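You operate a simulated robot arm through the tools that you are given. There is no shell and no other tool. Be economical: measure what you need, move in short steps, check, and stop when the job is done.

You are at the controls of a simulated robot arm. One attempt, no reset.

Task
Wipe both lenses clean and put them on the pass shelf.
Fine: the two on the lens mat; use the blue cloth and put it back where it lay; the pass shelf is the green one marked GOOD. What is to be rubbed or washed off counts as gone when no trace of it is left.

The check looks at the end state, three seconds after you hand in, the way a careful person would. Anything else that was tipped, shoved, dropped, spilled or broken makes it a failure. Flat cloth is picked up by pressing the open fingertips on it (5 to 10 N) and closing them slowly along it; thin cloth reads only 2 to 8 mm in the jaws.

Robot
A 6-joint arm with a two-finger parallel gripper on a trunk, on a base that drives. Base frame: it is fixed to the floor where the robot stands at the start and does not move with it; the origin is under the middle of the robot, x ahead of it, y to its left, z up; the surface under the hand at the start is at about z = 900. Units: mm, degrees, N and s.
With the tool pointing down near the work surface it reaches from about 280 to 680 mm from the robot's upright axis, wherever it stands. Its first joint turns from -166.0 to 166.0 degrees. Places, roughly: top of the pass shelf [400, -300, 900]. Payload 4.1 kg.
The tool frame sits at the grasp point between the pads (the TCP): z along the fingers, y along the line on which they close. The tips reach 23 mm beyond it. Largest opening 94 mm; finger width 38, thickness 10; the body of the gripper, 54 by 96 mm, starts 39 mm behind the TCP.
Orientation is that of the tool frame in the base frame, as [roll, pitch, yaw] about the fixed x, y, z axes, in that order (R = Rz(yaw) Ry(pitch) Rx(roll)). With the fingers straight down and closing along the base's y, the tool's x points along the base's -x, its y along +y and its z along -z.

Tools
- The arm moves only by the tool drive_tool. Its argument "series" is one flat list of numbers, 7 for each row, row after row: the turn, a rotation vector about the base's x, y, z in units of 4 degrees (1.0 is 4 degrees), then the shift along the base's x, y, z in units of 30 mm (1.0 is 30 mm), then the closure, from 0 (fully open) to 1 (shut). In form: [rx, ry, rz, tx, ty, tz, grip, rx, ry, rz, tx, ty, tz, grip, ...]. A call has 1 to 10 rows; each row shifts and turns the commanded pose from where the row before left it. A call with a number of a shift or a turn outside -1 to 1 is refused whole. Rows are played at 5 a second. More than 50 mm and 8.6 degrees between two rows, or a gripper value outside its range, and nothing of the call is played. A pose out of reach is approached as far as the arm can. The call stops where the force on the tool passes 40 N (or 10 N more than at its start, if that is more) or the arm is blocked; 0.2 s more then pass. Each finger travels about 45 mm/s and halts on what it meets, pressing with about 26 N; the grip force reading is that of the motor and also rises with nothing between the fingers. The clock runs only during rows and for 0.2 s after the last one: add rows that do not move to give the fingers time. It gives the time, the measured TCP pose, the force on the tool (base axes), the opening and the grip force at its end, in the units of the frame above (readings bear some noise), with the torque about the TCP (base axes, N m) and any sound that the robot's microphone picked up.
- Cameras (640 x 400 px; columns grow to the right, rows downward): "scene" is now at [14, 122.9, 1468.4]; the picture's right is [-0.51, -0.86, 0.00], its down [-0.55, 0.32, -0.77] and it looks along [0.66, -0.39, -0.64] (base axes); focal length 257 px, centre (320, 200). "wrist" rides on the gripper at [86, 16, -74] in the tool frame; the picture's right is [-0.18, 0.98, 0.00], its down [-0.58, -0.11, -0.81] and it looks along [-0.79, -0.15, 0.59] (tool axes); focal length 243 px, centre (320, 200). There is no depth. A picture from a camera that has moved, and an enlarged one, comes with that camera's place and axes in the base frame and with its lens.
- capture(camera): a new picture of that camera. The clock stands still meanwhile.
- raise_lower(by): slides the trunk up (or, below 0, down) by that many mm; the arm and the scene camera ride with it, the base frame stays. It gives what a move gives, with no picture.
- steer(legs): drives the robot by 1 to 6 legs, each [ahead, turn to the left] in mm and degrees, along the robot's own axes; the way and the turn of a leg run together, so that a leg with both is an arc; at most 1500 mm and 180 degrees a leg. The arm and the cameras ride along, it lands a little off, and it stops where it bumps. It gives what a move gives.
- pan_tilt(pan, tilt): turns the head with the scene camera to pan (to the left, within 155 degrees either way) and tilt (down, from -29 to 69), counted from straight ahead of the robot. It gives what a move gives.
- enlarge(camera, box): a new picture of the part [left, top, right, bottom] of that camera's present view, enlarged. The clock stands still meanwhile.
- sign_off(): hands the job in; it is judged then, once.

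Work in short steps. Places have to be worked out from the pictures, the camera data and where the tool is seen: move nearer, look again, correct. Check each grasp and each placing, and mend what went wrong. You have 120 turns and 90 pictures in all, those below and enlarged ones among them. Open the gripper and draw the arm clear of the work before you hand the job in, unless the task says otherwise; then end with one line.

The tools are called after ">>>" by a JSON object that holds its "op" and its "data". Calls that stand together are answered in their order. drive_tool: Moves the arm, as the interface text tells. Its arguments: {"type":"object","properties":{"series":{"type":"array","items":{"type":"number"}}},"required":["series"]} The other tools are called the same way: raise_lower (by) slides the trunk up or down; steer (legs) drives the base; pan_tilt (pan, tilt) turns the head that bears the scene camera; capture (camera) takes a picture; enlarge (camera, box) takes an enlarged picture of a part of a camera's view; sign_off () hands the job in.

At the start:

```text
time: 0.0
eef_pos: [429.6, -12.7, 1213.3]
tcp_rot: [-180.0, 0.0, -180.0]
ft_force: [-0.5, 0.7, -0.2]
ft_torque: [-0.02, 0.04, 0.01]
opening: 94.1
grip_force: 0.0
trunk travel left (down, up): [-425.0, 165.0]
robot x, y, heading: [2.2, 0.6, 0.1]
head pan, tilt: [-30.6, 39.5]
```

scene: 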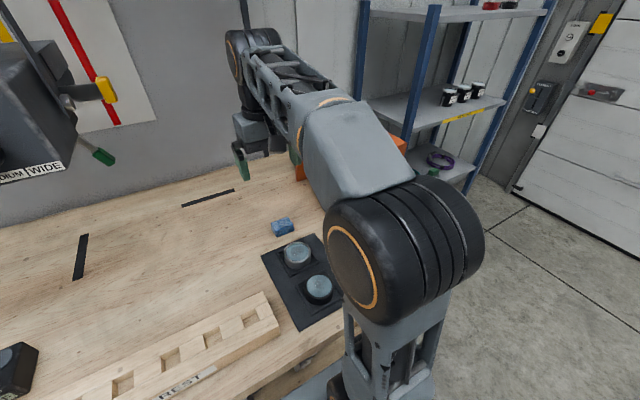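
wrist: 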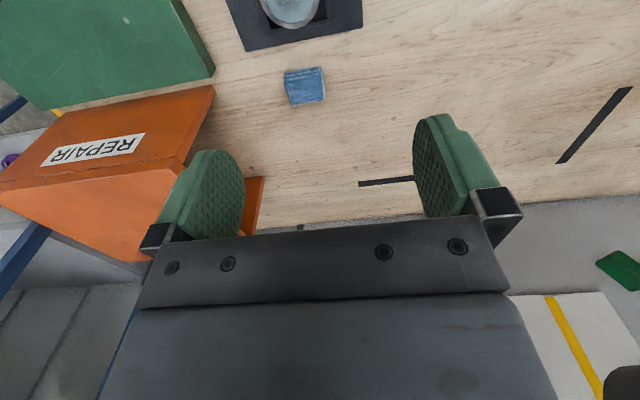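

I'll start with close views of the mat, the lenses and the cloth, before moving anything.

>>> {"op": "enlarge", "data": {"camera": "scene", "box": [240, 200, 360, 340]}}

>>> {"op": "enlarge", "data": {"camera": "wrist", "box": [160, 0, 480, 200]}}

```text
2.86 times, centred on (300, 270) of scene
camera zoom: at [14.0, 122.9, 1468.4], right [-0.51, -0.86, 0.0], down [-0.55, 0.32, -0.77], along [0.66, -0.39, -0.64], focal length 734 px, centre (377, 0)
```

zoom: 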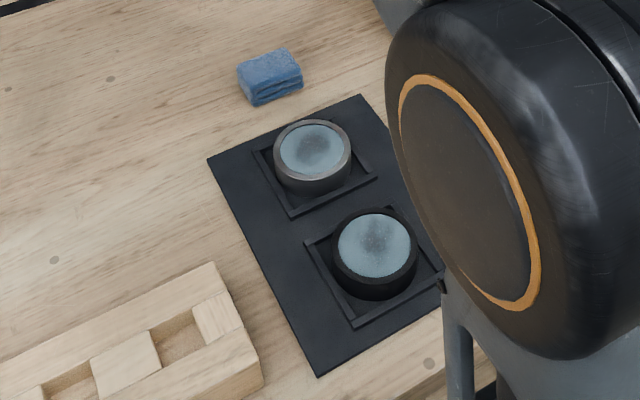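

```text
2.00 times, centred on (320, 100) of wrist
camera zoom: at [343.0, 2.7, 1287.7], right [0.18, 0.98, 0.0], down [0.58, -0.11, 0.81], along [0.79, -0.15, -0.59], focal length 485 px, centre (320, 400)
```

zoom: 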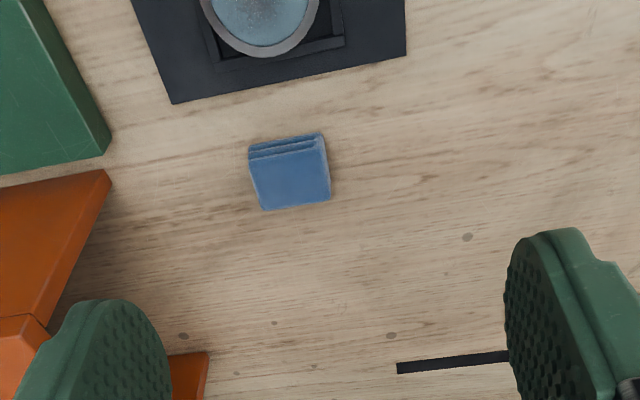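

The cloth is a folded pad at about x 521–562, y −88…−30. The lenses are mounted discs about 70 mm across, at roughly (419,−43) and (302,−45). I'll lower the wrist camera over the lenses for a closer look.

>>> {"op": "drive_tool", "data": {"series": [0, 0, 0, -0.75, -0.27, -0.86, 0, 0, 0, 0, -0.75, -0.27, -0.86, 0, 0, 0, 0, -0.75, -0.27, -0.86, 0, 0, 0, 0, -0.75, -0.27, -0.86, 0]}}

>>> {"op": "capture", "data": {"camera": "wrist"}}

>>> {"op": "capture", "data": {"camera": "scene"}}

```text
time: 1.0
eef_pos: [339.3, -45.9, 1110.4]
tcp_rot: [-179.9, 0.2, 180.0]
ft_force: [0.2, 0.8, -0.5]
ft_torque: [-0.01, -0.01, -0.01]
opening: 93.8
grip_force: 0.0
trunk travel left (down, up): [-425.0, 165.0]
robot x, y, heading: [2.3, -1.9, -0.0]
head pan, tilt: [-30.6, 39.5]
```

```text
85 pictures are left
camera wrist: at [252.0, -29.4, 1184.1], right [0.18, 0.98, 0.0], down [0.58, -0.11, 0.81], along [0.79, -0.15, -0.59], focal length 243 px, centre (320, 200)
```

wrist: 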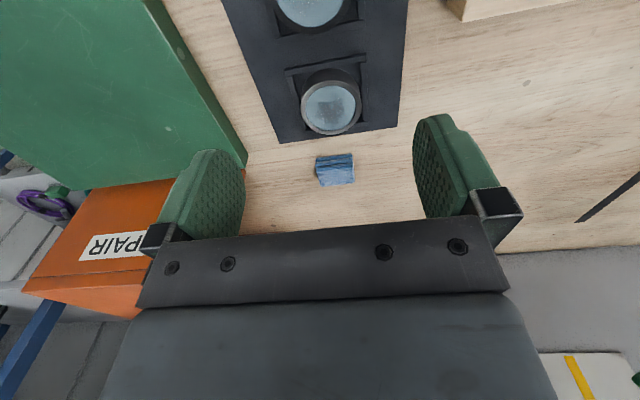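

```text
84 pictures are left
camera scene: at [13.9, 122.9, 1468.5], right [-0.51, -0.86, 0.0], down [-0.55, 0.32, -0.77], along [0.66, -0.39, -0.64], focal length 257 px, centre (320, 200)
```

scene: 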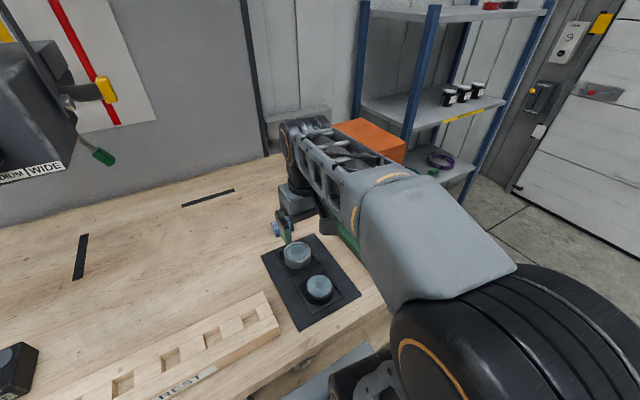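

>>> {"op": "enlarge", "data": {"camera": "wrist", "box": [230, 0, 430, 200]}}

>>> {"op": "enlarge", "data": {"camera": "scene", "box": [260, 210, 380, 330]}}

```text
2.00 times, centred on (330, 100) of wrist
camera zoom: at [252.0, -29.4, 1184.1], right [0.18, 0.98, 0.0], down [0.58, -0.11, 0.81], along [0.79, -0.15, -0.59], focal length 485 px, centre (300, 400)
```

zoom: 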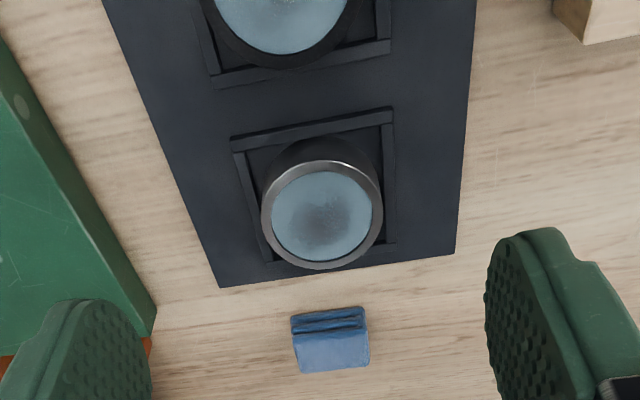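

```text
3.33 times, centred on (320, 270) of scene
camera zoom: at [13.9, 122.9, 1468.5], right [-0.51, -0.86, 0.0], down [-0.55, 0.32, -0.77], along [0.66, -0.39, -0.64], focal length 856 px, centre (320, -33)
```

zoom: 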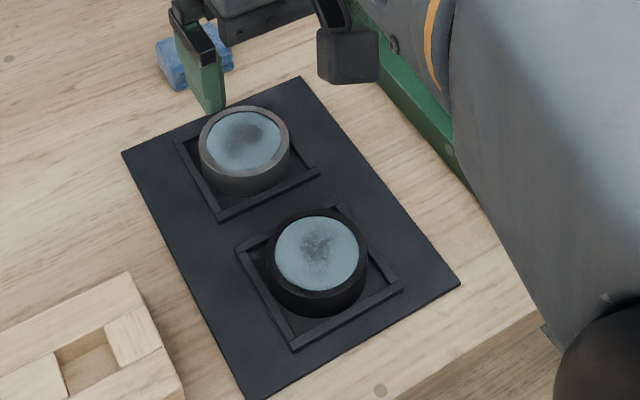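

Triangulated positions: lens 1 top is at (418,−48,925), lens 2 at (304,−48,925), both about 72 mm across. The cloth centre is near (540,−57) with its top at about 921. I'll go above the cloth with the fingers open.

>>> {"op": "drive_tool", "data": {"series": [0, 0, 0, 0.957, -0.05, -0.4, 0, 0, 0, 0, 0.957, -0.05, -0.4, 0, 0, 0, 0, 0.957, -0.05, -0.4, 0, 0, 0, 0, 0.957, -0.05, -0.4, 0, 0, 0, 0, 0.957, -0.05, -0.4, 0, 0, 0, 0, 0.957, -0.05, -0.4, 0, 0, 0, 0, 0.957, -0.05, -0.4, 0, 0, 0, 0, 0, 0, -0.5, 0]}}

>>> {"op": "capture", "data": {"camera": "wrist"}}

>>> {"op": "capture", "data": {"camera": "scene"}}

```text
time: 2.8
eef_pos: [540.6, -56.3, 1010.3]
tcp_rot: [180.0, -0.1, -179.9]
ft_force: [0.1, -0.3, 0.1]
ft_torque: [-0.02, 0.0, -0.02]
opening: 94.3
grip_force: 0.0
trunk travel left (down, up): [-425.0, 165.0]
robot x, y, heading: [-0.7, 2.1, -0.3]
head pan, tilt: [-30.6, 39.5]
```

```text
81 pictures are left
camera wrist: at [454.4, -40.6, 1085.1], right [0.18, 0.98, 0.0], down [0.58, -0.11, 0.81], along [0.79, -0.15, -0.59], focal length 243 px, centre (320, 200)
```

wrist: 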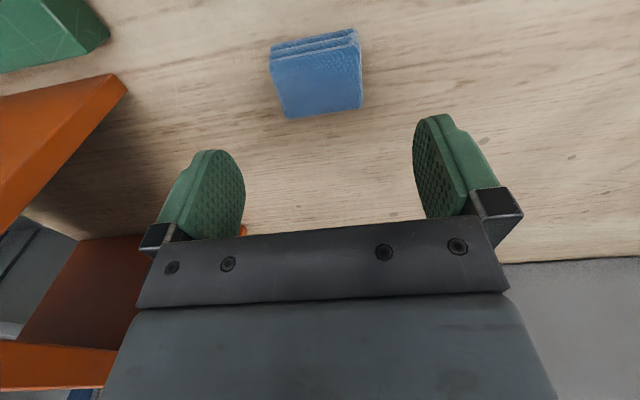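

```text
80 pictures are left
camera scene: at [14.3, 122.9, 1468.4], right [-0.51, -0.86, 0.0], down [-0.55, 0.32, -0.77], along [0.66, -0.39, -0.64], focal length 257 px, centre (320, 200)
```

scene: 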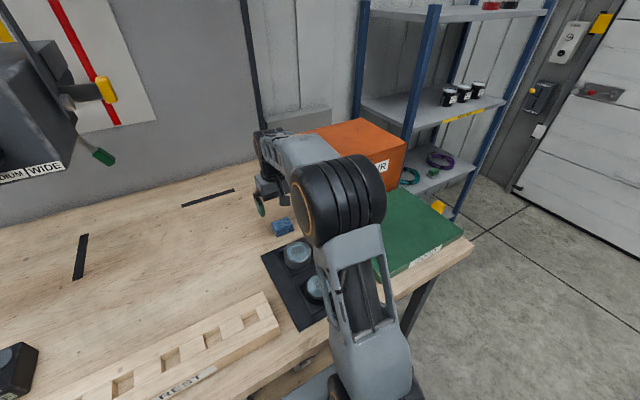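

The cloth is centred under the tool at about (541,−57.5) and aligned with it. I'll descend so the tips sit about 10 mm above the table, then close.

>>> {"op": "drive_tool", "data": {"series": [0, 0, 0, 0, -0.03, -0.9, 0, 0, 0, 0, 0, 0, -0.9, 0, 0, 0, 0, 0, 0, -0.6, 0, 0, 0, 0, 0, 0, -0.15, 0, 0, 0, 0, 0, 0, 0, 0.3, 0, 0, 0, 0, 0, 0, 0.6, 0, 0, 0, 0, 0, 0, 1, 0, 0, 0, 0, 0, 0, 1]}}

>>> {"op": "capture", "data": {"camera": "wrist"}}

```text
time: 4.6
eef_pos: [540.6, -56.5, 933.5]
tcp_rot: [-179.9, 0.0, 179.9]
ft_force: [-0.4, -1.0, -0.7]
ft_torque: [0.0, 0.01, -0.01]
opening: 59.1
grip_force: 26.1
trunk travel left (down, up): [-425.0, 165.0]
robot x, y, heading: [2.2, -2.7, -0.1]
head pan, tilt: [-30.6, 39.5]
```

```text
79 pictures are left
camera wrist: at [453.5, -41.1, 1008.4], right [0.18, 0.98, 0.0], down [0.58, -0.11, 0.81], along [0.79, -0.15, -0.59], focal length 243 px, centre (320, 200)
```

wrist: 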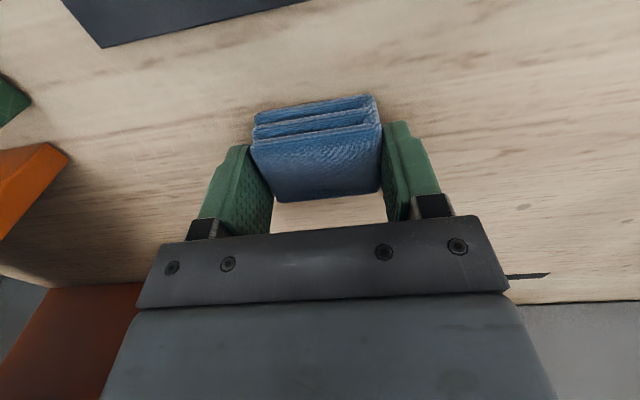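

The pad is held at 59 mm. I'll lift it and check the grasp.

>>> {"op": "drive_tool", "data": {"series": [0, 0, 0, 0, 0, 0.5, 1, 0, 0, 0, 0, 0, 1, 1, 0, 0, 0, 0, 0, 1, 1, 0, 0, 0, 0, 0, 0, 1]}}

>>> {"op": "capture", "data": {"camera": "wrist"}}

>>> {"op": "enlarge", "data": {"camera": "scene", "box": [220, 130, 380, 330]}}

```text
time: 5.6
eef_pos: [539.3, -56.7, 1009.1]
tcp_rot: [-179.9, 0.1, -179.9]
ft_force: [-1.1, 0.2, -0.1]
ft_torque: [0.01, -0.02, -0.01]
opening: 59.0
grip_force: 26.3
trunk travel left (down, up): [-425.0, 165.0]
robot x, y, heading: [-0.3, -0.4, -0.1]
head pan, tilt: [-30.6, 39.5]
```

```text
78 pictures are left
camera wrist: at [453.4, -41.6, 1084.1], right [0.18, 0.98, 0.0], down [0.58, -0.11, 0.81], along [0.79, -0.15, -0.59], focal length 243 px, centre (320, 200)
```

wrist: 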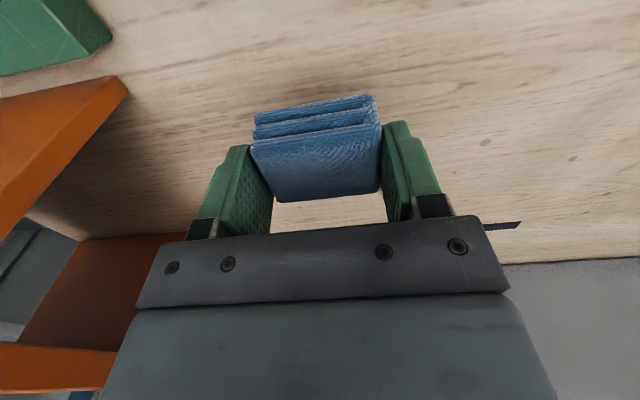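

```text
2.00 times, centred on (300, 230) of scene
camera zoom: at [13.9, 122.9, 1468.4], right [-0.51, -0.86, 0.0], down [-0.55, 0.32, -0.77], along [0.66, -0.39, -0.64], focal length 513 px, centre (360, 140)
```

zoom: 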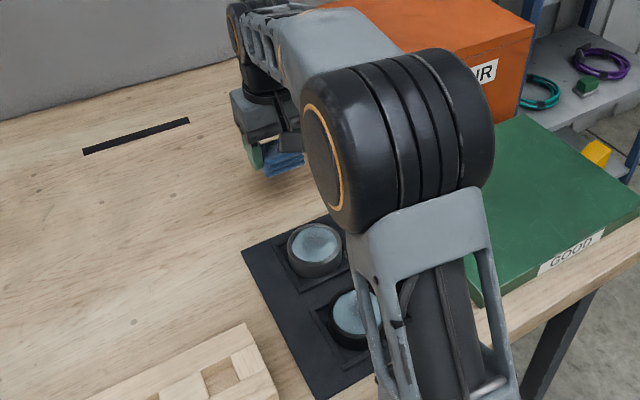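

The grasp is secure, and the cloth bottom is about 33.5 mm below the TCP. I'll move over lens 1 and lower to just above it.

>>> {"op": "drive_tool", "data": {"series": [0, 0, 0, -0.81, 0.06, 0, 1, 0, 0, 0, -0.81, 0.06, 0, 1, 0, 0, 0, -0.81, 0.06, 0, 1, 0, 0, 0, -0.81, 0.06, 0, 1, 0, 0, 0, -0.81, 0.06, 0, 1, 0, 0, 0, 0, 0, -0.7, 1, 0, 0, 0, 0, 0, -0.6, 1, 0, 0, 0, 0, 0, 0, 1]}}

>>> {"op": "capture", "data": {"camera": "wrist"}}

>>> {"op": "enlarge", "data": {"camera": "scene", "box": [240, 190, 360, 340]}}

```text
time: 7.4
eef_pos: [418.4, -48.0, 968.6]
tcp_rot: [180.0, -0.1, 180.0]
ft_force: [-1.2, 0.2, -0.5]
ft_torque: [0.01, 0.03, -0.01]
opening: 59.2
grip_force: 26.4
trunk travel left (down, up): [-425.0, 165.0]
robot x, y, heading: [0.6, 0.8, -0.2]
head pan, tilt: [-30.6, 39.5]
```

```text
76 pictures are left
camera wrist: at [332.6, -31.9, 1044.2], right [0.18, 0.98, 0.0], down [0.58, -0.11, 0.81], along [0.79, -0.15, -0.59], focal length 243 px, centre (320, 200)
```

wrist: 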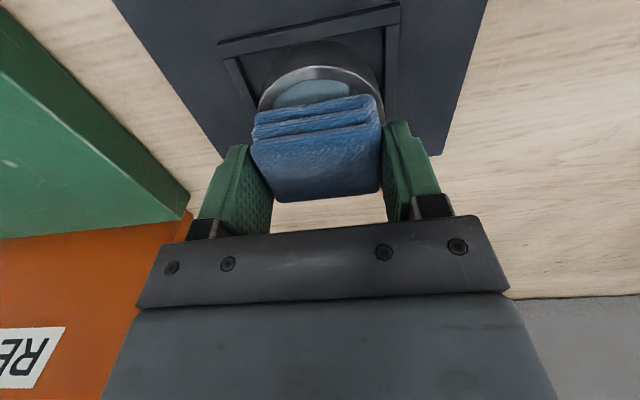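

```text
2.67 times, centred on (300, 265) of scene
camera zoom: at [14.1, 122.9, 1468.4], right [-0.51, -0.86, 0.0], down [-0.55, 0.32, -0.77], along [0.66, -0.39, -0.64], focal length 685 px, centre (373, 27)
```

zoom: 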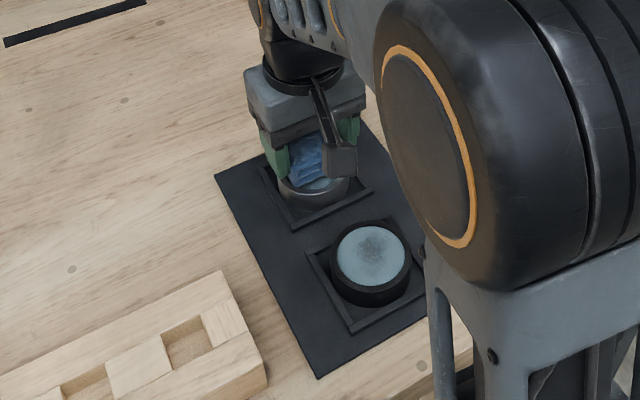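

Aligned over lens 1. I'll lower in small steps until there is light contact.

>>> {"op": "drive_tool", "data": {"series": [0, 0, 0, 0, 0, -0.15, 1, 0, 0, 0, 0, 0, -0.1, 1, 0, 0, 0, 0, 0, 0, 1]}}

```text
time: 8.2
eef_pos: [420.1, -46.8, 963.4]
tcp_rot: [179.9, 0.3, 179.9]
ft_force: [0.0, -0.5, 21.6]
ft_torque: [0.04, 0.17, 0.0]
opening: 58.9
grip_force: 26.2
trunk travel left (down, up): [-425.0, 165.0]
robot x, y, heading: [-3.3, 0.4, 0.1]
head pan, tilt: [-30.6, 39.5]
```

Contact came a little early, with 21.6 N. I'll ease off by about 1.5 mm.

>>> {"op": "drive_tool", "data": {"series": [0, 0, 0, 0, 0, 0.05, 1, 0, 0, 0, 0, 0, 0, 1]}}

```text
time: 8.8
eef_pos: [419.5, -47.5, 964.2]
tcp_rot: [180.0, 0.1, -180.0]
ft_force: [4.4, -0.8, 13.9]
ft_torque: [0.0, -0.11, 0.04]
opening: 59.3
grip_force: 26.4
trunk travel left (down, up): [-425.0, 165.0]
robot x, y, heading: [-0.8, 0.2, -0.0]
head pan, tilt: [-30.6, 39.5]
```

>>> {"op": "drive_tool", "data": {"series": [0, 0, 0, 0, 0, 0.03, 1, 0, 0, 0, 0.4, 0, 0, 1, 0, 0, 0, -0.4, 0.35, 0, 1, 0, 0, 0, -0.4, -0.35, 0, 1, 0, 0, 0, 0.4, -0.35, 0, 1, 0, 0, 0, 0.4, 0.35, 0, 1, 0, 0, 0, -0.4, 0, 0, 1]}}

```text
time: 10.4
eef_pos: [419.0, -49.0, 963.3]
tcp_rot: [180.0, -0.1, 179.9]
ft_force: [0.5, -0.3, -0.2]
ft_torque: [0.01, -0.01, -0.01]
opening: 59.2
grip_force: 25.6
trunk travel left (down, up): [-425.0, 165.0]
robot x, y, heading: [0.7, -0.5, -0.0]
head pan, tilt: [-30.6, 39.5]
```

The force dropped to about zero during the strokes. I'll lift a little to look at the lens and the cloth.

>>> {"op": "drive_tool", "data": {"series": [0, 0, 0, 0, 0, 1, 1, 0, 0, 0, 0.5, 0, 1, 1, 0, 0, 0, 1, 0, 0.5, 1, 0, 0, 0, 1, 0, 0, 1]}}

>>> {"op": "capture", "data": {"camera": "wrist"}}

>>> {"op": "enlarge", "data": {"camera": "scene", "box": [240, 200, 360, 340]}}

```text
time: 11.4
eef_pos: [493.9, -48.2, 1040.7]
tcp_rot: [-180.0, -0.1, 180.0]
ft_force: [-0.2, -0.4, -0.4]
ft_torque: [-0.03, 0.0, -0.01]
opening: 58.9
grip_force: 25.8
trunk travel left (down, up): [-425.0, 165.0]
robot x, y, heading: [0.1, -0.8, 0.1]
head pan, tilt: [-30.6, 39.5]
```

```text
74 pictures are left
camera wrist: at [407.7, -31.8, 1115.4], right [0.18, 0.98, 0.0], down [0.58, -0.11, 0.81], along [0.79, -0.15, -0.59], focal length 243 px, centre (320, 200)
```

wrist: 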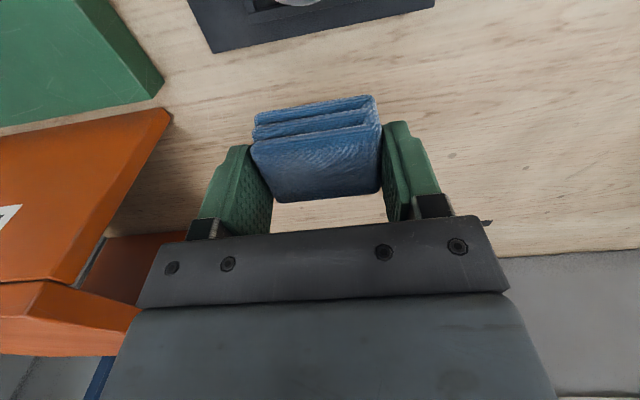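

```text
2.86 times, centred on (300, 270) of scene
camera zoom: at [14.2, 122.9, 1468.4], right [-0.51, -0.86, 0.0], down [-0.55, 0.32, -0.77], along [0.66, -0.39, -0.64], focal length 734 px, centre (377, 0)
```

zoom: 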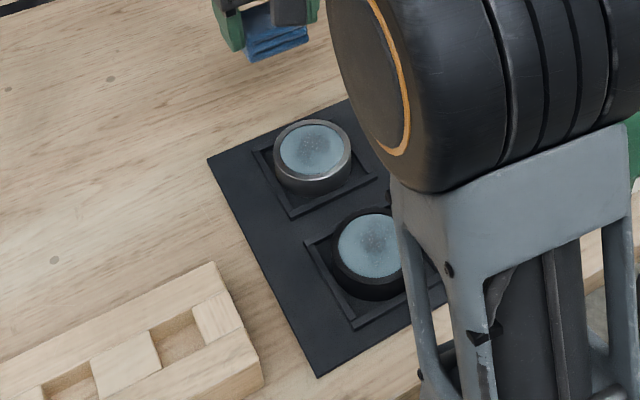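

>>> {"op": "enlarge", "data": {"camera": "scene", "box": [275, 235, 335, 275]}}

>>> {"op": "enlarge", "data": {"camera": "wrist", "box": [240, 80, 400, 220]}}

```text
10.00 times, centred on (305, 255) of scene
camera zoom: at [14.2, 122.9, 1468.4], right [-0.51, -0.86, 0.0], down [-0.55, 0.32, -0.77], along [0.66, -0.39, -0.64], focal length 2567 px, centre (470, -350)
```

zoom: 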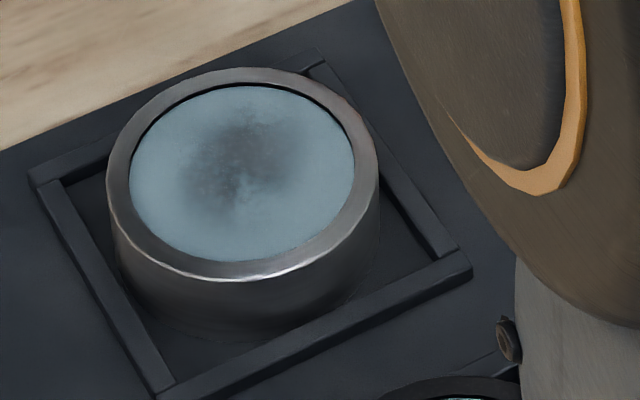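

```text
2.86 times, centred on (320, 150) of wrist
camera zoom: at [407.7, -31.8, 1115.4], right [0.18, 0.98, 0.0], down [0.58, -0.11, 0.81], along [0.79, -0.15, -0.59], focal length 693 px, centre (320, 343)
```

zoom: 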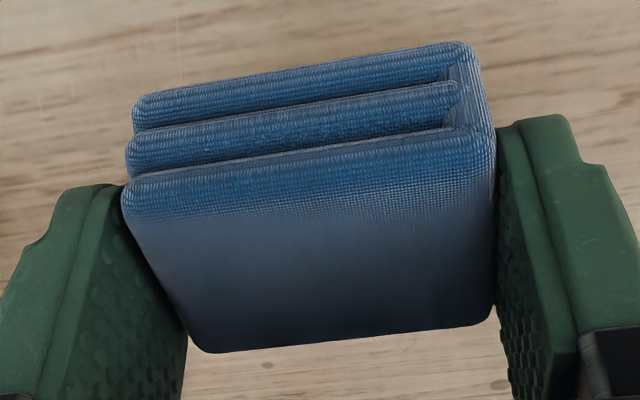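

The glass looks recessed inside the rim: a 60 mm opening, against a pad of 58×41 mm. A flat pad therefore rides on the rim. I'll tilt the pad 16° so its short edge dips inside, then bring that edge above the lens 1 centre.

>>> {"op": "drive_tool", "data": {"series": [-1, 0, 0, 0, 0, 0, 1, -1, 0, 0, 0, 0, 0, 1, -1, 0, 0, 0, 0, 0, 1, -1, 0, 0, 0, 0, 0, 1, 0, 0, 0, -0.844, -0.207, -0.62, 1, 0, 0, 0, -0.844, -0.207, -0.62, 1, 0, 0, 0, -0.844, -0.207, -0.62, 1, 0, 0, 0, 0, 0, 0, 1]}}

>>> {"op": "capture", "data": {"camera": "wrist"}}

>>> {"op": "enlarge", "data": {"camera": "scene", "box": [260, 210, 360, 290]}}

```text
time: 13.2
eef_pos: [417.0, -65.4, 983.3]
tcp_rot: [-164.0, 0.0, 180.0]
ft_force: [-0.1, 0.2, 0.3]
ft_torque: [0.0, -0.02, -0.05]
opening: 59.0
grip_force: 26.3
trunk travel left (down, up): [-425.0, 165.0]
robot x, y, heading: [-0.2, -1.6, 0.1]
head pan, tilt: [-30.6, 39.5]
```

```text
70 pictures are left
camera wrist: at [331.3, -30.3, 1050.9], right [0.18, 0.94, -0.27], down [0.58, 0.12, 0.81], along [0.79, -0.31, -0.53], focal length 243 px, centre (320, 200)
```

wrist: 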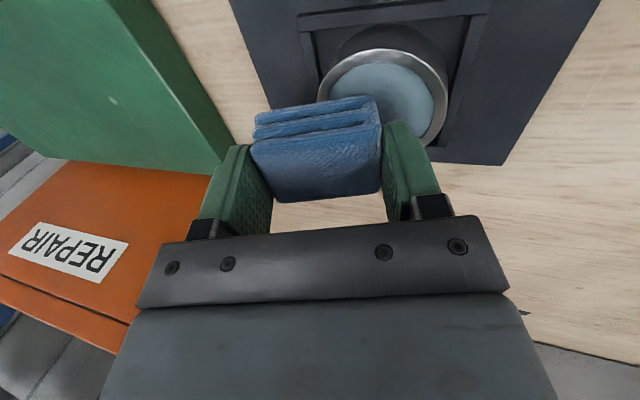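

```text
5.00 times, centred on (310, 250) of scene
camera zoom: at [13.9, 122.8, 1468.4], right [-0.51, -0.86, 0.0], down [-0.55, 0.32, -0.77], along [0.66, -0.39, -0.64], focal length 1284 px, centre (370, -50)
```

zoom: 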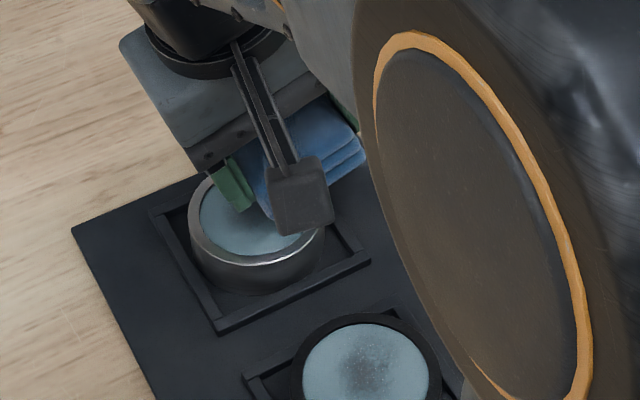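

>>> {"op": "enlarge", "data": {"camera": "wrist", "box": [300, 30, 460, 160]}}

```text
3.08 times, centred on (380, 95) of wrist
camera zoom: at [331.3, -30.3, 1050.9], right [0.18, 0.94, -0.27], down [0.58, 0.12, 0.81], along [0.79, -0.31, -0.53], focal length 746 px, centre (135, 523)
```

zoom: 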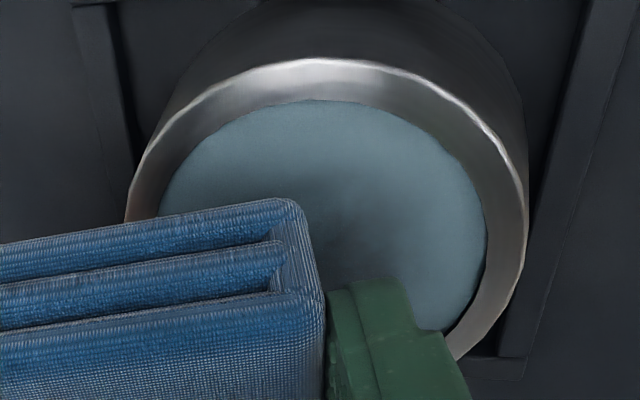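

>>> {"op": "drive_tool", "data": {"series": [0, 0, 0, 0, 0, -0.4, 1, 0, 0, 0, 0, 0, -0.1, 1, 0, 0, 0, 0, 0, 0, 1]}}

```text
time: 14.0
eef_pos: [416.7, -65.9, 970.5]
tcp_rot: [-163.9, 0.3, 180.0]
ft_force: [-0.2, -2.4, 18.8]
ft_torque: [0.35, 0.15, -0.06]
opening: 59.2
grip_force: 26.1
trunk travel left (down, up): [-425.0, 165.0]
robot x, y, heading: [-0.3, 0.7, 0.1]
head pan, tilt: [-30.6, 39.5]
```

Contact is 18.8 N and the torque lever of 18.6 mm matches the pad's edge. I'll ease off slightly and stroke across the centre, reading the force as I go.

>>> {"op": "drive_tool", "data": {"series": [0, 0, 0, 0, 0, 0.04, 1, 0, 0, 0, 0, 0.3, 0, 1, 0, 0, 0, 0, 0.25, 0, 1, 0, 0, 0, 0, -0.3, 0, 1, 0, 0, 0, 0, -0.4, 0, 1]}}

```text
time: 15.2
eef_pos: [418.2, -68.8, 969.9]
tcp_rot: [-164.0, 0.0, 179.9]
ft_force: [0.0, 2.7, 7.5]
ft_torque: [0.28, 0.03, -0.01]
opening: 59.0
grip_force: 26.3
trunk travel left (down, up): [-425.0, 165.0]
robot x, y, heading: [1.9, 2.0, -0.1]
head pan, tilt: [-30.6, 39.5]
```

>>> {"op": "drive_tool", "data": {"series": [0, 0, 0, 0, -0.4, 0, 1, 0, 0, 0, 0.25, 0.4, 0, 1, 0, 0, 0, 0, 0.4, 0, 1, 0, 0, 0, -0.5, 0, 0, 1, 0, 0, 0, 0, -0.4, 0, 1, 0, 0, 0, 0.15, -0.4, 0, 1, 0, 0, 0, 0.1, 0.5, 0, 1, 0, 0, 0, 0, 0.4, 0, 1]}}

```text
time: 17.0
eef_pos: [418.6, -55.2, 970.6]
tcp_rot: [-164.0, -0.1, -180.0]
ft_force: [0.4, -0.1, 4.6]
ft_torque: [0.06, -0.02, 0.0]
opening: 59.3
grip_force: 26.3
trunk travel left (down, up): [-425.0, 165.0]
robot x, y, heading: [1.3, -2.9, 0.4]
head pan, tilt: [-30.6, 39.5]
```

Now I'll lift off to inspect lens 1, moving back toward −x/−y so the wrist camera sees it.

>>> {"op": "drive_tool", "data": {"series": [0, 0, 0, 0, 0, 1, 1, 0, 0, 0, -0.9, -0.5, 1, 1, 0, 0, 0, -0.9, -0.5, 1, 1, 0, 0, 0, -0.6, 0, 0.3, 1, 0, 0, 0, 0, 0, 0, 1]}}

>>> {"op": "capture", "data": {"camera": "wrist"}}

>>> {"op": "enlarge", "data": {"camera": "scene", "box": [275, 235, 335, 275]}}

```text
time: 18.2
eef_pos: [346.2, -85.9, 1069.8]
tcp_rot: [-164.0, 0.1, -180.0]
ft_force: [-0.1, 1.1, 0.2]
ft_torque: [0.02, -0.01, 0.05]
opening: 59.0
grip_force: 26.0
trunk travel left (down, up): [-425.0, 165.0]
robot x, y, heading: [0.6, 1.8, 0.2]
head pan, tilt: [-30.6, 39.5]
```

```text
67 pictures are left
camera wrist: at [259.0, -49.9, 1137.5], right [0.18, 0.94, -0.27], down [0.58, 0.12, 0.81], along [0.79, -0.31, -0.53], focal length 243 px, centre (320, 200)
```

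wrist: 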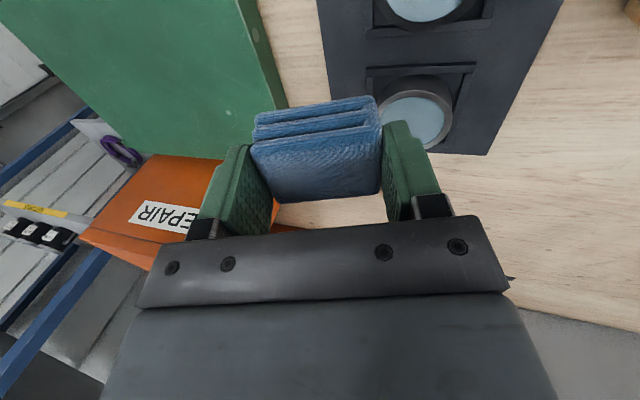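

```text
10.00 times, centred on (305, 255) of scene
camera zoom: at [13.9, 122.9, 1468.4], right [-0.51, -0.86, 0.0], down [-0.55, 0.32, -0.77], along [0.66, -0.39, -0.64], focal length 2567 px, centre (470, -350)
```

zoom: 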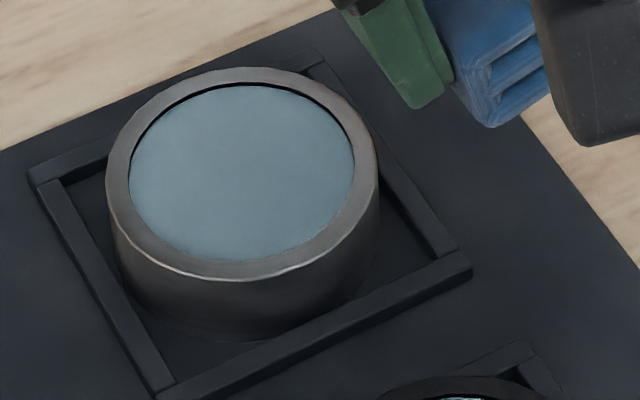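

Lens 1 is spotless and still in place. Next is lens 2, with the same tilted edge over (304,−48).

>>> {"op": "drive_tool", "data": {"series": [0, 0, 0, -0.47, 0.21, -0.94, 1, 0, 0, 0, -0.47, 0.21, -0.94, 1, 0, 0, 0, -0.47, 0.22, -0.94, 1, 0, 0, 0, 0, 0, 0, 1]}}

>>> {"op": "capture", "data": {"camera": "wrist"}}

>>> {"op": "enlarge", "data": {"camera": "scene", "box": [270, 240, 360, 320]}}

```text
time: 19.2
eef_pos: [304.7, -66.4, 985.6]
tcp_rot: [-164.0, -0.1, 180.0]
ft_force: [0.4, 0.9, -0.3]
ft_torque: [-0.02, -0.02, -0.03]
opening: 59.2
grip_force: 26.0
trunk travel left (down, up): [-425.0, 165.0]
robot x, y, heading: [1.5, -3.4, 0.2]
head pan, tilt: [-30.6, 39.5]
```

```text
65 pictures are left
camera wrist: at [217.5, -31.0, 1052.3], right [0.18, 0.94, -0.27], down [0.58, 0.12, 0.81], along [0.79, -0.31, -0.53], focal length 243 px, centre (320, 200)
```

wrist: 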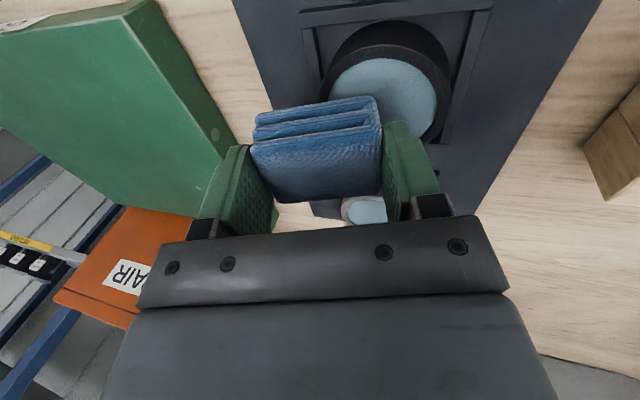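

```text
5.00 times, centred on (315, 280) of scene
camera zoom: at [13.9, 122.9, 1468.4], right [-0.51, -0.86, 0.0], down [-0.55, 0.32, -0.77], along [0.66, -0.39, -0.64], focal length 1284 px, centre (345, -200)
```

zoom: 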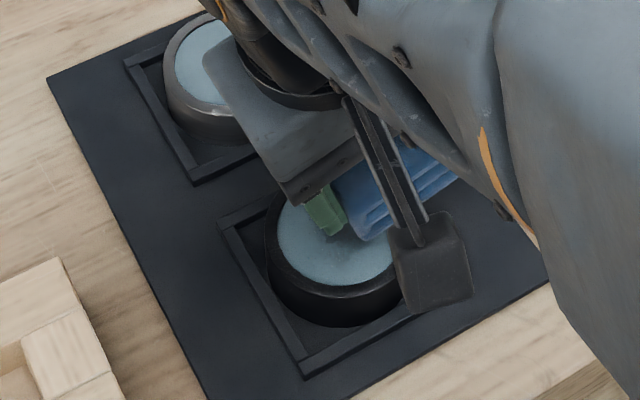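

>>> {"op": "drive_tool", "data": {"series": [0, 0, 0, 0, 0, -0.4, 1, 0, 0, 0, 0, 0, -0.1, 1, 0, 0, 0, 0, 0, -0.03, 1]}}

```text
time: 20.0
eef_pos: [304.9, -66.3, 971.8]
tcp_rot: [-163.9, 0.2, -179.9]
ft_force: [0.7, -0.5, 18.0]
ft_torque: [0.34, 0.08, -0.02]
opening: 59.0
grip_force: 25.9
trunk travel left (down, up): [-425.0, 165.0]
robot x, y, heading: [-0.1, 1.0, -0.1]
head pan, tilt: [-30.6, 39.5]
```

Same contact behaviour (18 N). I'll ease off 1 mm and run the same stroke pattern.

>>> {"op": "drive_tool", "data": {"series": [0, 0, 0, 0, 0, 0.04, 1, 0, 0, 0, 0, 0.3, 0, 1, 0, 0, 0, 0, 0.25, 0, 1, 0, 0, 0, 0, -0.3, 0, 1, 0, 0, 0, 0, -0.4, 0, 1]}}

>>> {"op": "drive_tool", "data": {"series": [0, 0, 0, 0, -0.4, 0, 1, 0, 0, 0, 0.25, 0.4, 0, 1, 0, 0, 0, 0, 0.4, 0, 1, 0, 0, 0, -0.5, 0, 0, 1, 0, 0, 0, 0, -0.4, 0, 1, 0, 0, 0, 0.15, -0.4, 0, 1, 0, 0, 0, 0.1, 0.5, 0, 1, 0, 0, 0, 0, 0.4, 0, 1]}}

>>> {"op": "drive_tool", "data": {"series": [0, 0, 0, 0, 0, 1, 1, 0, 0, 0, 0, -0.5, 1, 1, 0, 0, 0, 0.9, -0.5, 1, 1, 0, 0, 0, 0.9, 0, 0.3, 1, 0, 0, 0, 0.9, 0, 0, 1, 0, 0, 0, 0.9, 0, 0, 1, 0, 0, 0, 0, 0, 0, 1]}}

>>> {"op": "enlarge", "data": {"camera": "scene", "box": [270, 235, 360, 310]}}

```text
time: 21.2
eef_pos: [304.5, -71.4, 970.0]
tcp_rot: [-164.0, 0.0, -180.0]
ft_force: [0.3, 6.2, 14.1]
ft_torque: [0.56, 0.03, 0.01]
opening: 59.2
grip_force: 25.9
trunk travel left (down, up): [-425.0, 165.0]
robot x, y, heading: [1.1, 1.5, 0.1]
head pan, tilt: [-30.6, 39.5]
```

```text
time: 23.0
eef_pos: [304.4, -56.8, 970.7]
tcp_rot: [-164.0, 0.0, 179.9]
ft_force: [0.8, -0.8, 2.8]
ft_torque: [0.02, 0.0, -0.01]
opening: 59.0
grip_force: 25.8
trunk travel left (down, up): [-425.0, 165.0]
robot x, y, heading: [-1.0, -1.2, 0.3]
head pan, tilt: [-30.6, 39.5]
```

```text
time: 24.6
eef_pos: [413.6, -84.9, 1069.8]
tcp_rot: [-164.0, 0.0, -180.0]
ft_force: [0.5, -0.5, -0.1]
ft_torque: [0.01, 0.02, 0.01]
opening: 59.2
grip_force: 26.1
trunk travel left (down, up): [-425.0, 165.0]
robot x, y, heading: [-3.2, 1.1, 0.2]
head pan, tilt: [-30.6, 39.5]
```

```text
5.33 times, centred on (315, 272) of scene
camera zoom: at [14.3, 122.8, 1468.4], right [-0.51, -0.86, 0.0], down [-0.55, 0.32, -0.77], along [0.66, -0.39, -0.64], focal length 1369 px, centre (347, -187)
```

zoom: 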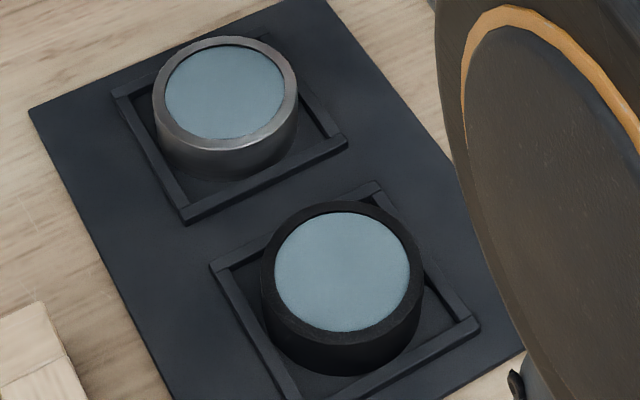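

>>> {"op": "enlarge", "data": {"camera": "scene", "box": [300, 265, 345, 310]}}

>>> {"op": "enlarge", "data": {"camera": "scene", "box": [280, 235, 325, 275]}}

```text
8.89 times, centred on (322, 288) of scene
camera zoom: at [14.3, 122.8, 1468.4], right [-0.51, -0.86, 0.0], down [-0.55, 0.32, -0.77], along [0.66, -0.39, -0.64], focal length 2282 px, centre (298, -578)
```

zoom: 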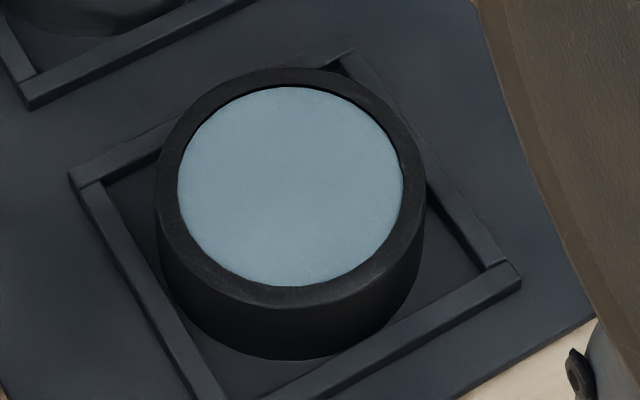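

```text
10.00 times, centred on (302, 255) of scene
camera zoom: at [14.3, 122.8, 1468.4], right [-0.51, -0.86, 0.0], down [-0.55, 0.32, -0.77], along [0.66, -0.39, -0.64], focal length 2567 px, centre (495, -350)
```

zoom: 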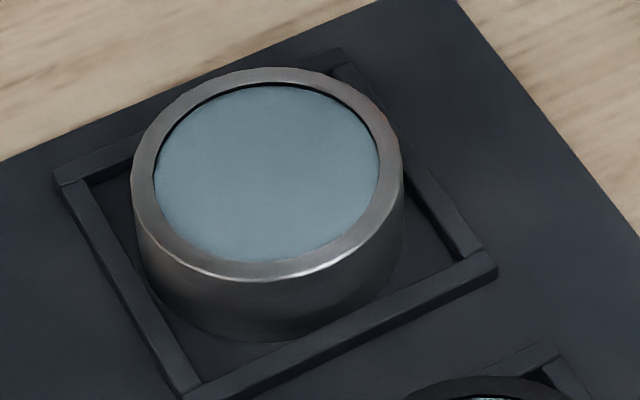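

Both lenses are spotless. I'll untilt and carry the cloth back above its spot at (540.6,−56.6).

>>> {"op": "drive_tool", "data": {"series": [1, 0, 0, 0.847, 0.189, 0, 1, 1, 0, 0, 0.847, 0.189, 0, 1, 1, 0, 0, 0.847, 0.189, 0, 1, 1, 0, 0, 0.847, 0.189, 0, 1, 0, 0, 0, 0.847, 0.189, 0, 1, 0, 0, 0, 0, 0, -0.95, 1, 0, 0, 0, 0, 0, -0.95, 1, 0, 0, 0, 0, 0, -0.95, 1, 0, 0, 0, 0, 0, -0.95, 1, 0, 0, 0, 0, 0, 0, 1]}}

```text
time: 26.8
eef_pos: [539.8, -56.7, 955.4]
tcp_rot: [-179.9, 0.0, 179.9]
ft_force: [0.5, -0.1, -0.2]
ft_torque: [-0.01, 0.0, -0.03]
opening: 59.2
grip_force: 26.5
trunk travel left (down, up): [-425.0, 165.0]
robot x, y, heading: [-1.9, 2.2, -0.3]
head pan, tilt: [-30.6, 39.5]
```

>>> {"op": "drive_tool", "data": {"series": [0, 0, 0, 0.02, 0, -0.4, 1, 0, 0, 0, 0, 0, -0.25, 1, 0, 0, 0, 0, 0, -0.08, 1, 0, 0, 0, 0, 0, 0, 1]}}

```text
time: 27.8
eef_pos: [540.1, -57.9, 933.2]
tcp_rot: [-180.0, 0.0, -180.0]
ft_force: [0.5, 0.3, 0.0]
ft_torque: [0.01, -0.02, -0.02]
opening: 59.1
grip_force: 25.7
trunk travel left (down, up): [-425.0, 165.0]
robot x, y, heading: [-1.9, 3.1, 0.2]
head pan, tilt: [-30.6, 39.5]
```

No contact yet, so I'll go a little lower.

>>> {"op": "drive_tool", "data": {"series": [0, 0, 0, 0, 0, -0.05, 1, 0, 0, 0, 0, 0, 0, 1]}}

```text
time: 28.4
eef_pos: [539.2, -56.9, 931.6]
tcp_rot: [180.0, 0.0, -180.0]
ft_force: [0.8, 0.7, 5.8]
ft_torque: [-0.17, 0.01, -0.01]
opening: 58.9
grip_force: 26.0
trunk travel left (down, up): [-425.0, 165.0]
robot x, y, heading: [1.7, -1.1, 0.3]
head pan, tilt: [-30.6, 39.5]
```

Contact at 5.8 N. I'll release, wait for the fingers to open, then rise.

>>> {"op": "drive_tool", "data": {"series": [0, 0, 0, 0, 0, 0, 0.8, 0, 0, 0, 0, 0, 0, 0.4, 0, 0, 0, 0, 0, 0, 0, 0, 0, 0, 0, 0, 0, 0, 0, 0, 0, 0, 0, 0.5, 0, 0, 0, 0, 0, 0, 1, 0, 0, 0, 0, 0, 0, 1, 0, 0, 0, 0, 0, 0, 0, 0]}}

>>> {"op": "capture", "data": {"camera": "wrist"}}

>>> {"op": "enlarge", "data": {"camera": "scene", "box": [320, 150, 500, 300]}}

```text
time: 30.2
eef_pos: [539.1, -56.6, 1005.4]
tcp_rot: [-179.9, 0.0, -180.0]
ft_force: [-0.2, -0.3, -0.3]
ft_torque: [0.01, -0.03, -0.01]
opening: 94.3
grip_force: 0.1
trunk travel left (down, up): [-425.0, 165.0]
robot x, y, heading: [1.7, -1.8, -0.0]
head pan, tilt: [-30.6, 39.5]
```

```text
60 pictures are left
camera wrist: at [453.1, -41.5, 1081.6], right [0.18, 0.98, 0.0], down [0.58, -0.11, 0.81], along [0.79, -0.15, -0.59], focal length 243 px, centre (320, 200)
```

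wrist: 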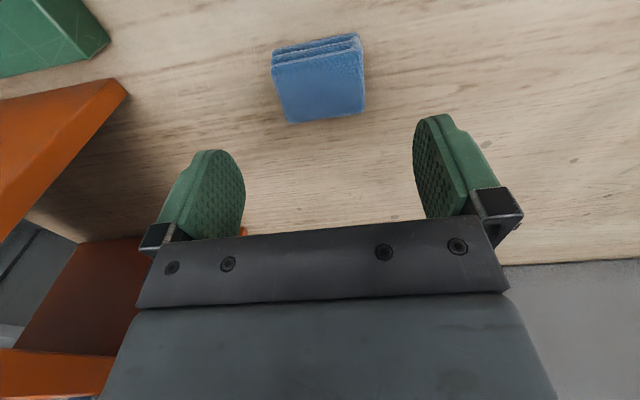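

```text
2.67 times, centred on (410, 225) of scene
camera zoom: at [13.9, 122.9, 1468.4], right [-0.51, -0.86, 0.0], down [-0.55, 0.32, -0.77], along [0.66, -0.39, -0.64], focal length 685 px, centre (80, 133)
```

zoom: 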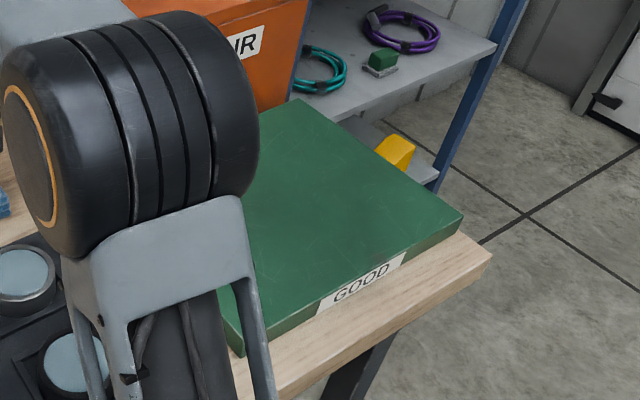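

The cloth is back where it lay. Next I'll go above lens 1 with the fingers open; the tips must stay above the frame rails.

>>> {"op": "drive_tool", "data": {"series": [0, 0, 0, -0.81, 0.057, 0, 0, 0, 0, 0, -0.81, 0.057, 0, 0, 0, 0, 0, -0.81, 0.057, 0, 0, 0, 0, 0, -0.81, 0.057, 0, 0, 0, 0, 0, -0.81, 0.057, 0, 0, 0, 0, 0, 0, 0, -0.8, 0, 0, 0, 0, 0, 0, 0, 0]}}

>>> {"op": "capture", "data": {"camera": "wrist"}}

>>> {"op": "enlarge", "data": {"camera": "scene", "box": [260, 200, 360, 300]}}

```text
time: 31.8
eef_pos: [417.2, -49.0, 981.3]
tcp_rot: [180.0, 0.0, 180.0]
ft_force: [-0.9, -0.2, -0.2]
ft_torque: [-0.02, 0.01, 0.01]
opening: 94.1
grip_force: 0.1
trunk travel left (down, up): [-425.0, 165.0]
robot x, y, heading: [0.9, 3.3, -0.2]
head pan, tilt: [-30.6, 39.5]
```

```text
58 pictures are left
camera wrist: at [331.2, -34.3, 1057.1], right [0.18, 0.98, 0.0], down [0.58, -0.11, 0.81], along [0.79, -0.15, -0.59], focal length 243 px, centre (320, 200)
```

wrist: 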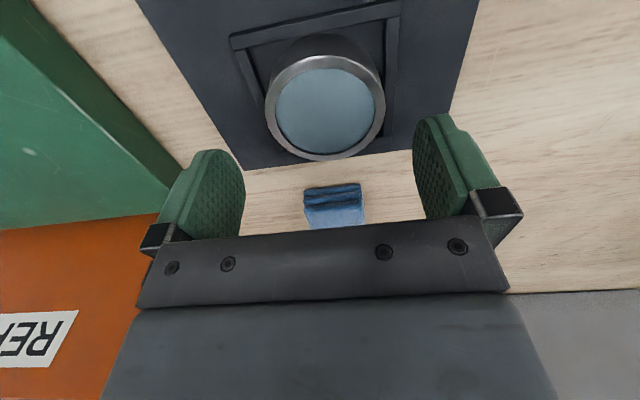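

```text
4.00 times, centred on (310, 250) of scene
camera zoom: at [14.3, 122.8, 1468.4], right [-0.51, -0.86, 0.0], down [-0.55, 0.32, -0.77], along [0.66, -0.39, -0.64], focal length 1027 px, centre (360, 0)
```

zoom: 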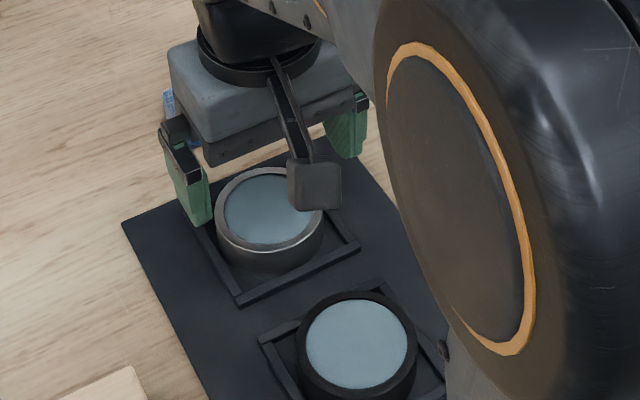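

Aligned within about 2 mm. I'll descend to TCP z≈938, which puts the tips at about 915, clear of the rails, then close slowly.

>>> {"op": "drive_tool", "data": {"series": [0, 0, 0, -0.02, 0.05, -0.7, 0, 0, 0, 0, 0, 0, -0.5, 0, 0, 0, 0, 0, 0, -0.24, 0, 0, 0, 0, 0, 0, 0, 0.15, 0, 0, 0, 0, 0, 0, 0.25, 0, 0, 0, 0, 0, 0, 0.35, 0, 0, 0, 0, 0, 0, 0.5, 0, 0, 0, 0, 0, 0, 0.8, 0, 0, 0, 0, 0, 0, 0.8]}}

>>> {"op": "capture", "data": {"camera": "wrist"}}

>>> {"op": "enlarge", "data": {"camera": "scene", "box": [260, 200, 360, 300]}}

```text
time: 33.8
eef_pos: [417.4, -47.4, 938.9]
tcp_rot: [-180.0, 0.0, -180.0]
ft_force: [-1.3, 0.1, -0.6]
ft_torque: [0.0, 0.02, 0.01]
opening: 71.2
grip_force: 26.5
trunk travel left (down, up): [-425.0, 165.0]
robot x, y, heading: [2.7, 0.6, 0.2]
head pan, tilt: [-30.6, 39.5]
```

```text
56 pictures are left
camera wrist: at [330.6, -32.3, 1014.7], right [0.18, 0.98, 0.0], down [0.58, -0.11, 0.81], along [0.79, -0.15, -0.59], focal length 243 px, centre (320, 200)
```

wrist: 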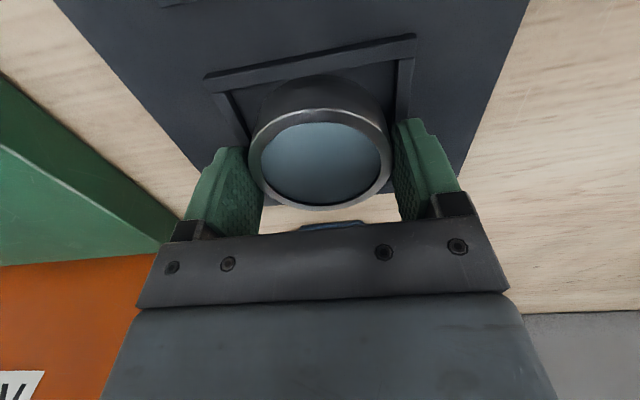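

```text
4.00 times, centred on (310, 250) of scene
camera zoom: at [14.2, 122.9, 1468.4], right [-0.51, -0.86, 0.0], down [-0.55, 0.32, -0.77], along [0.66, -0.39, -0.64], focal length 1027 px, centre (360, 0)
```

zoom: 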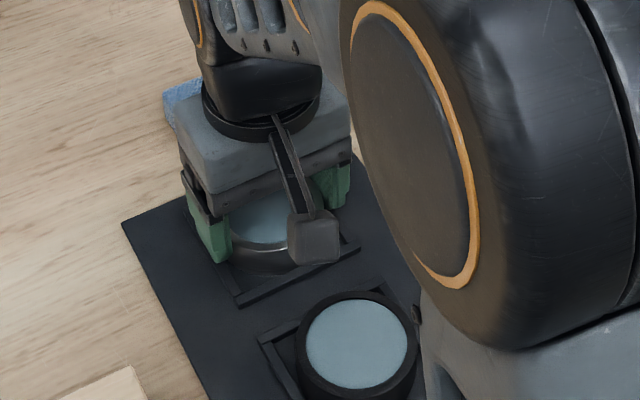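

Gripped at 71 mm. I'll lift straight up and check.

>>> {"op": "drive_tool", "data": {"series": [0, 0, 0, 0, 0, 0.3, 0.8, 0, 0, 0, 0, 0, 0.8, 0.8, 0, 0, 0, 0, 0, 1, 0.8, 0, 0, 0, 0, 0, 1, 0.8, 0, 0, 0, 0, 0, 0, 0.8]}}

>>> {"op": "capture", "data": {"camera": "wrist"}}

>>> {"op": "capture", "data": {"camera": "scene"}}

```text
time: 35.0
eef_pos: [416.7, -47.1, 1031.9]
tcp_rot: [179.9, 0.0, 179.9]
ft_force: [-1.1, -1.2, -2.2]
ft_torque: [0.04, 0.03, 0.04]
opening: 71.3
grip_force: 25.8
trunk travel left (down, up): [-425.0, 165.0]
robot x, y, heading: [-0.1, -0.5, -0.1]
head pan, tilt: [-30.6, 39.5]
```

```text
54 pictures are left
camera wrist: at [331.0, -31.7, 1107.8], right [0.18, 0.98, 0.0], down [0.58, -0.11, 0.81], along [0.79, -0.15, -0.59], focal length 243 px, centre (320, 200)
```

wrist: 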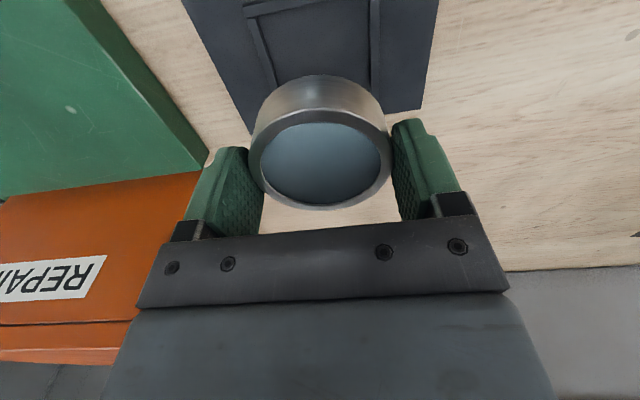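

```text
53 pictures are left
camera scene: at [14.0, 122.9, 1468.4], right [-0.51, -0.86, 0.0], down [-0.55, 0.32, -0.77], along [0.66, -0.39, -0.64], focal length 257 px, centre (320, 200)
```

scene: 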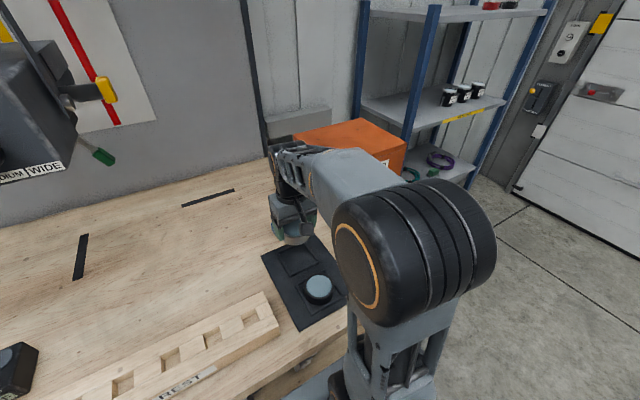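

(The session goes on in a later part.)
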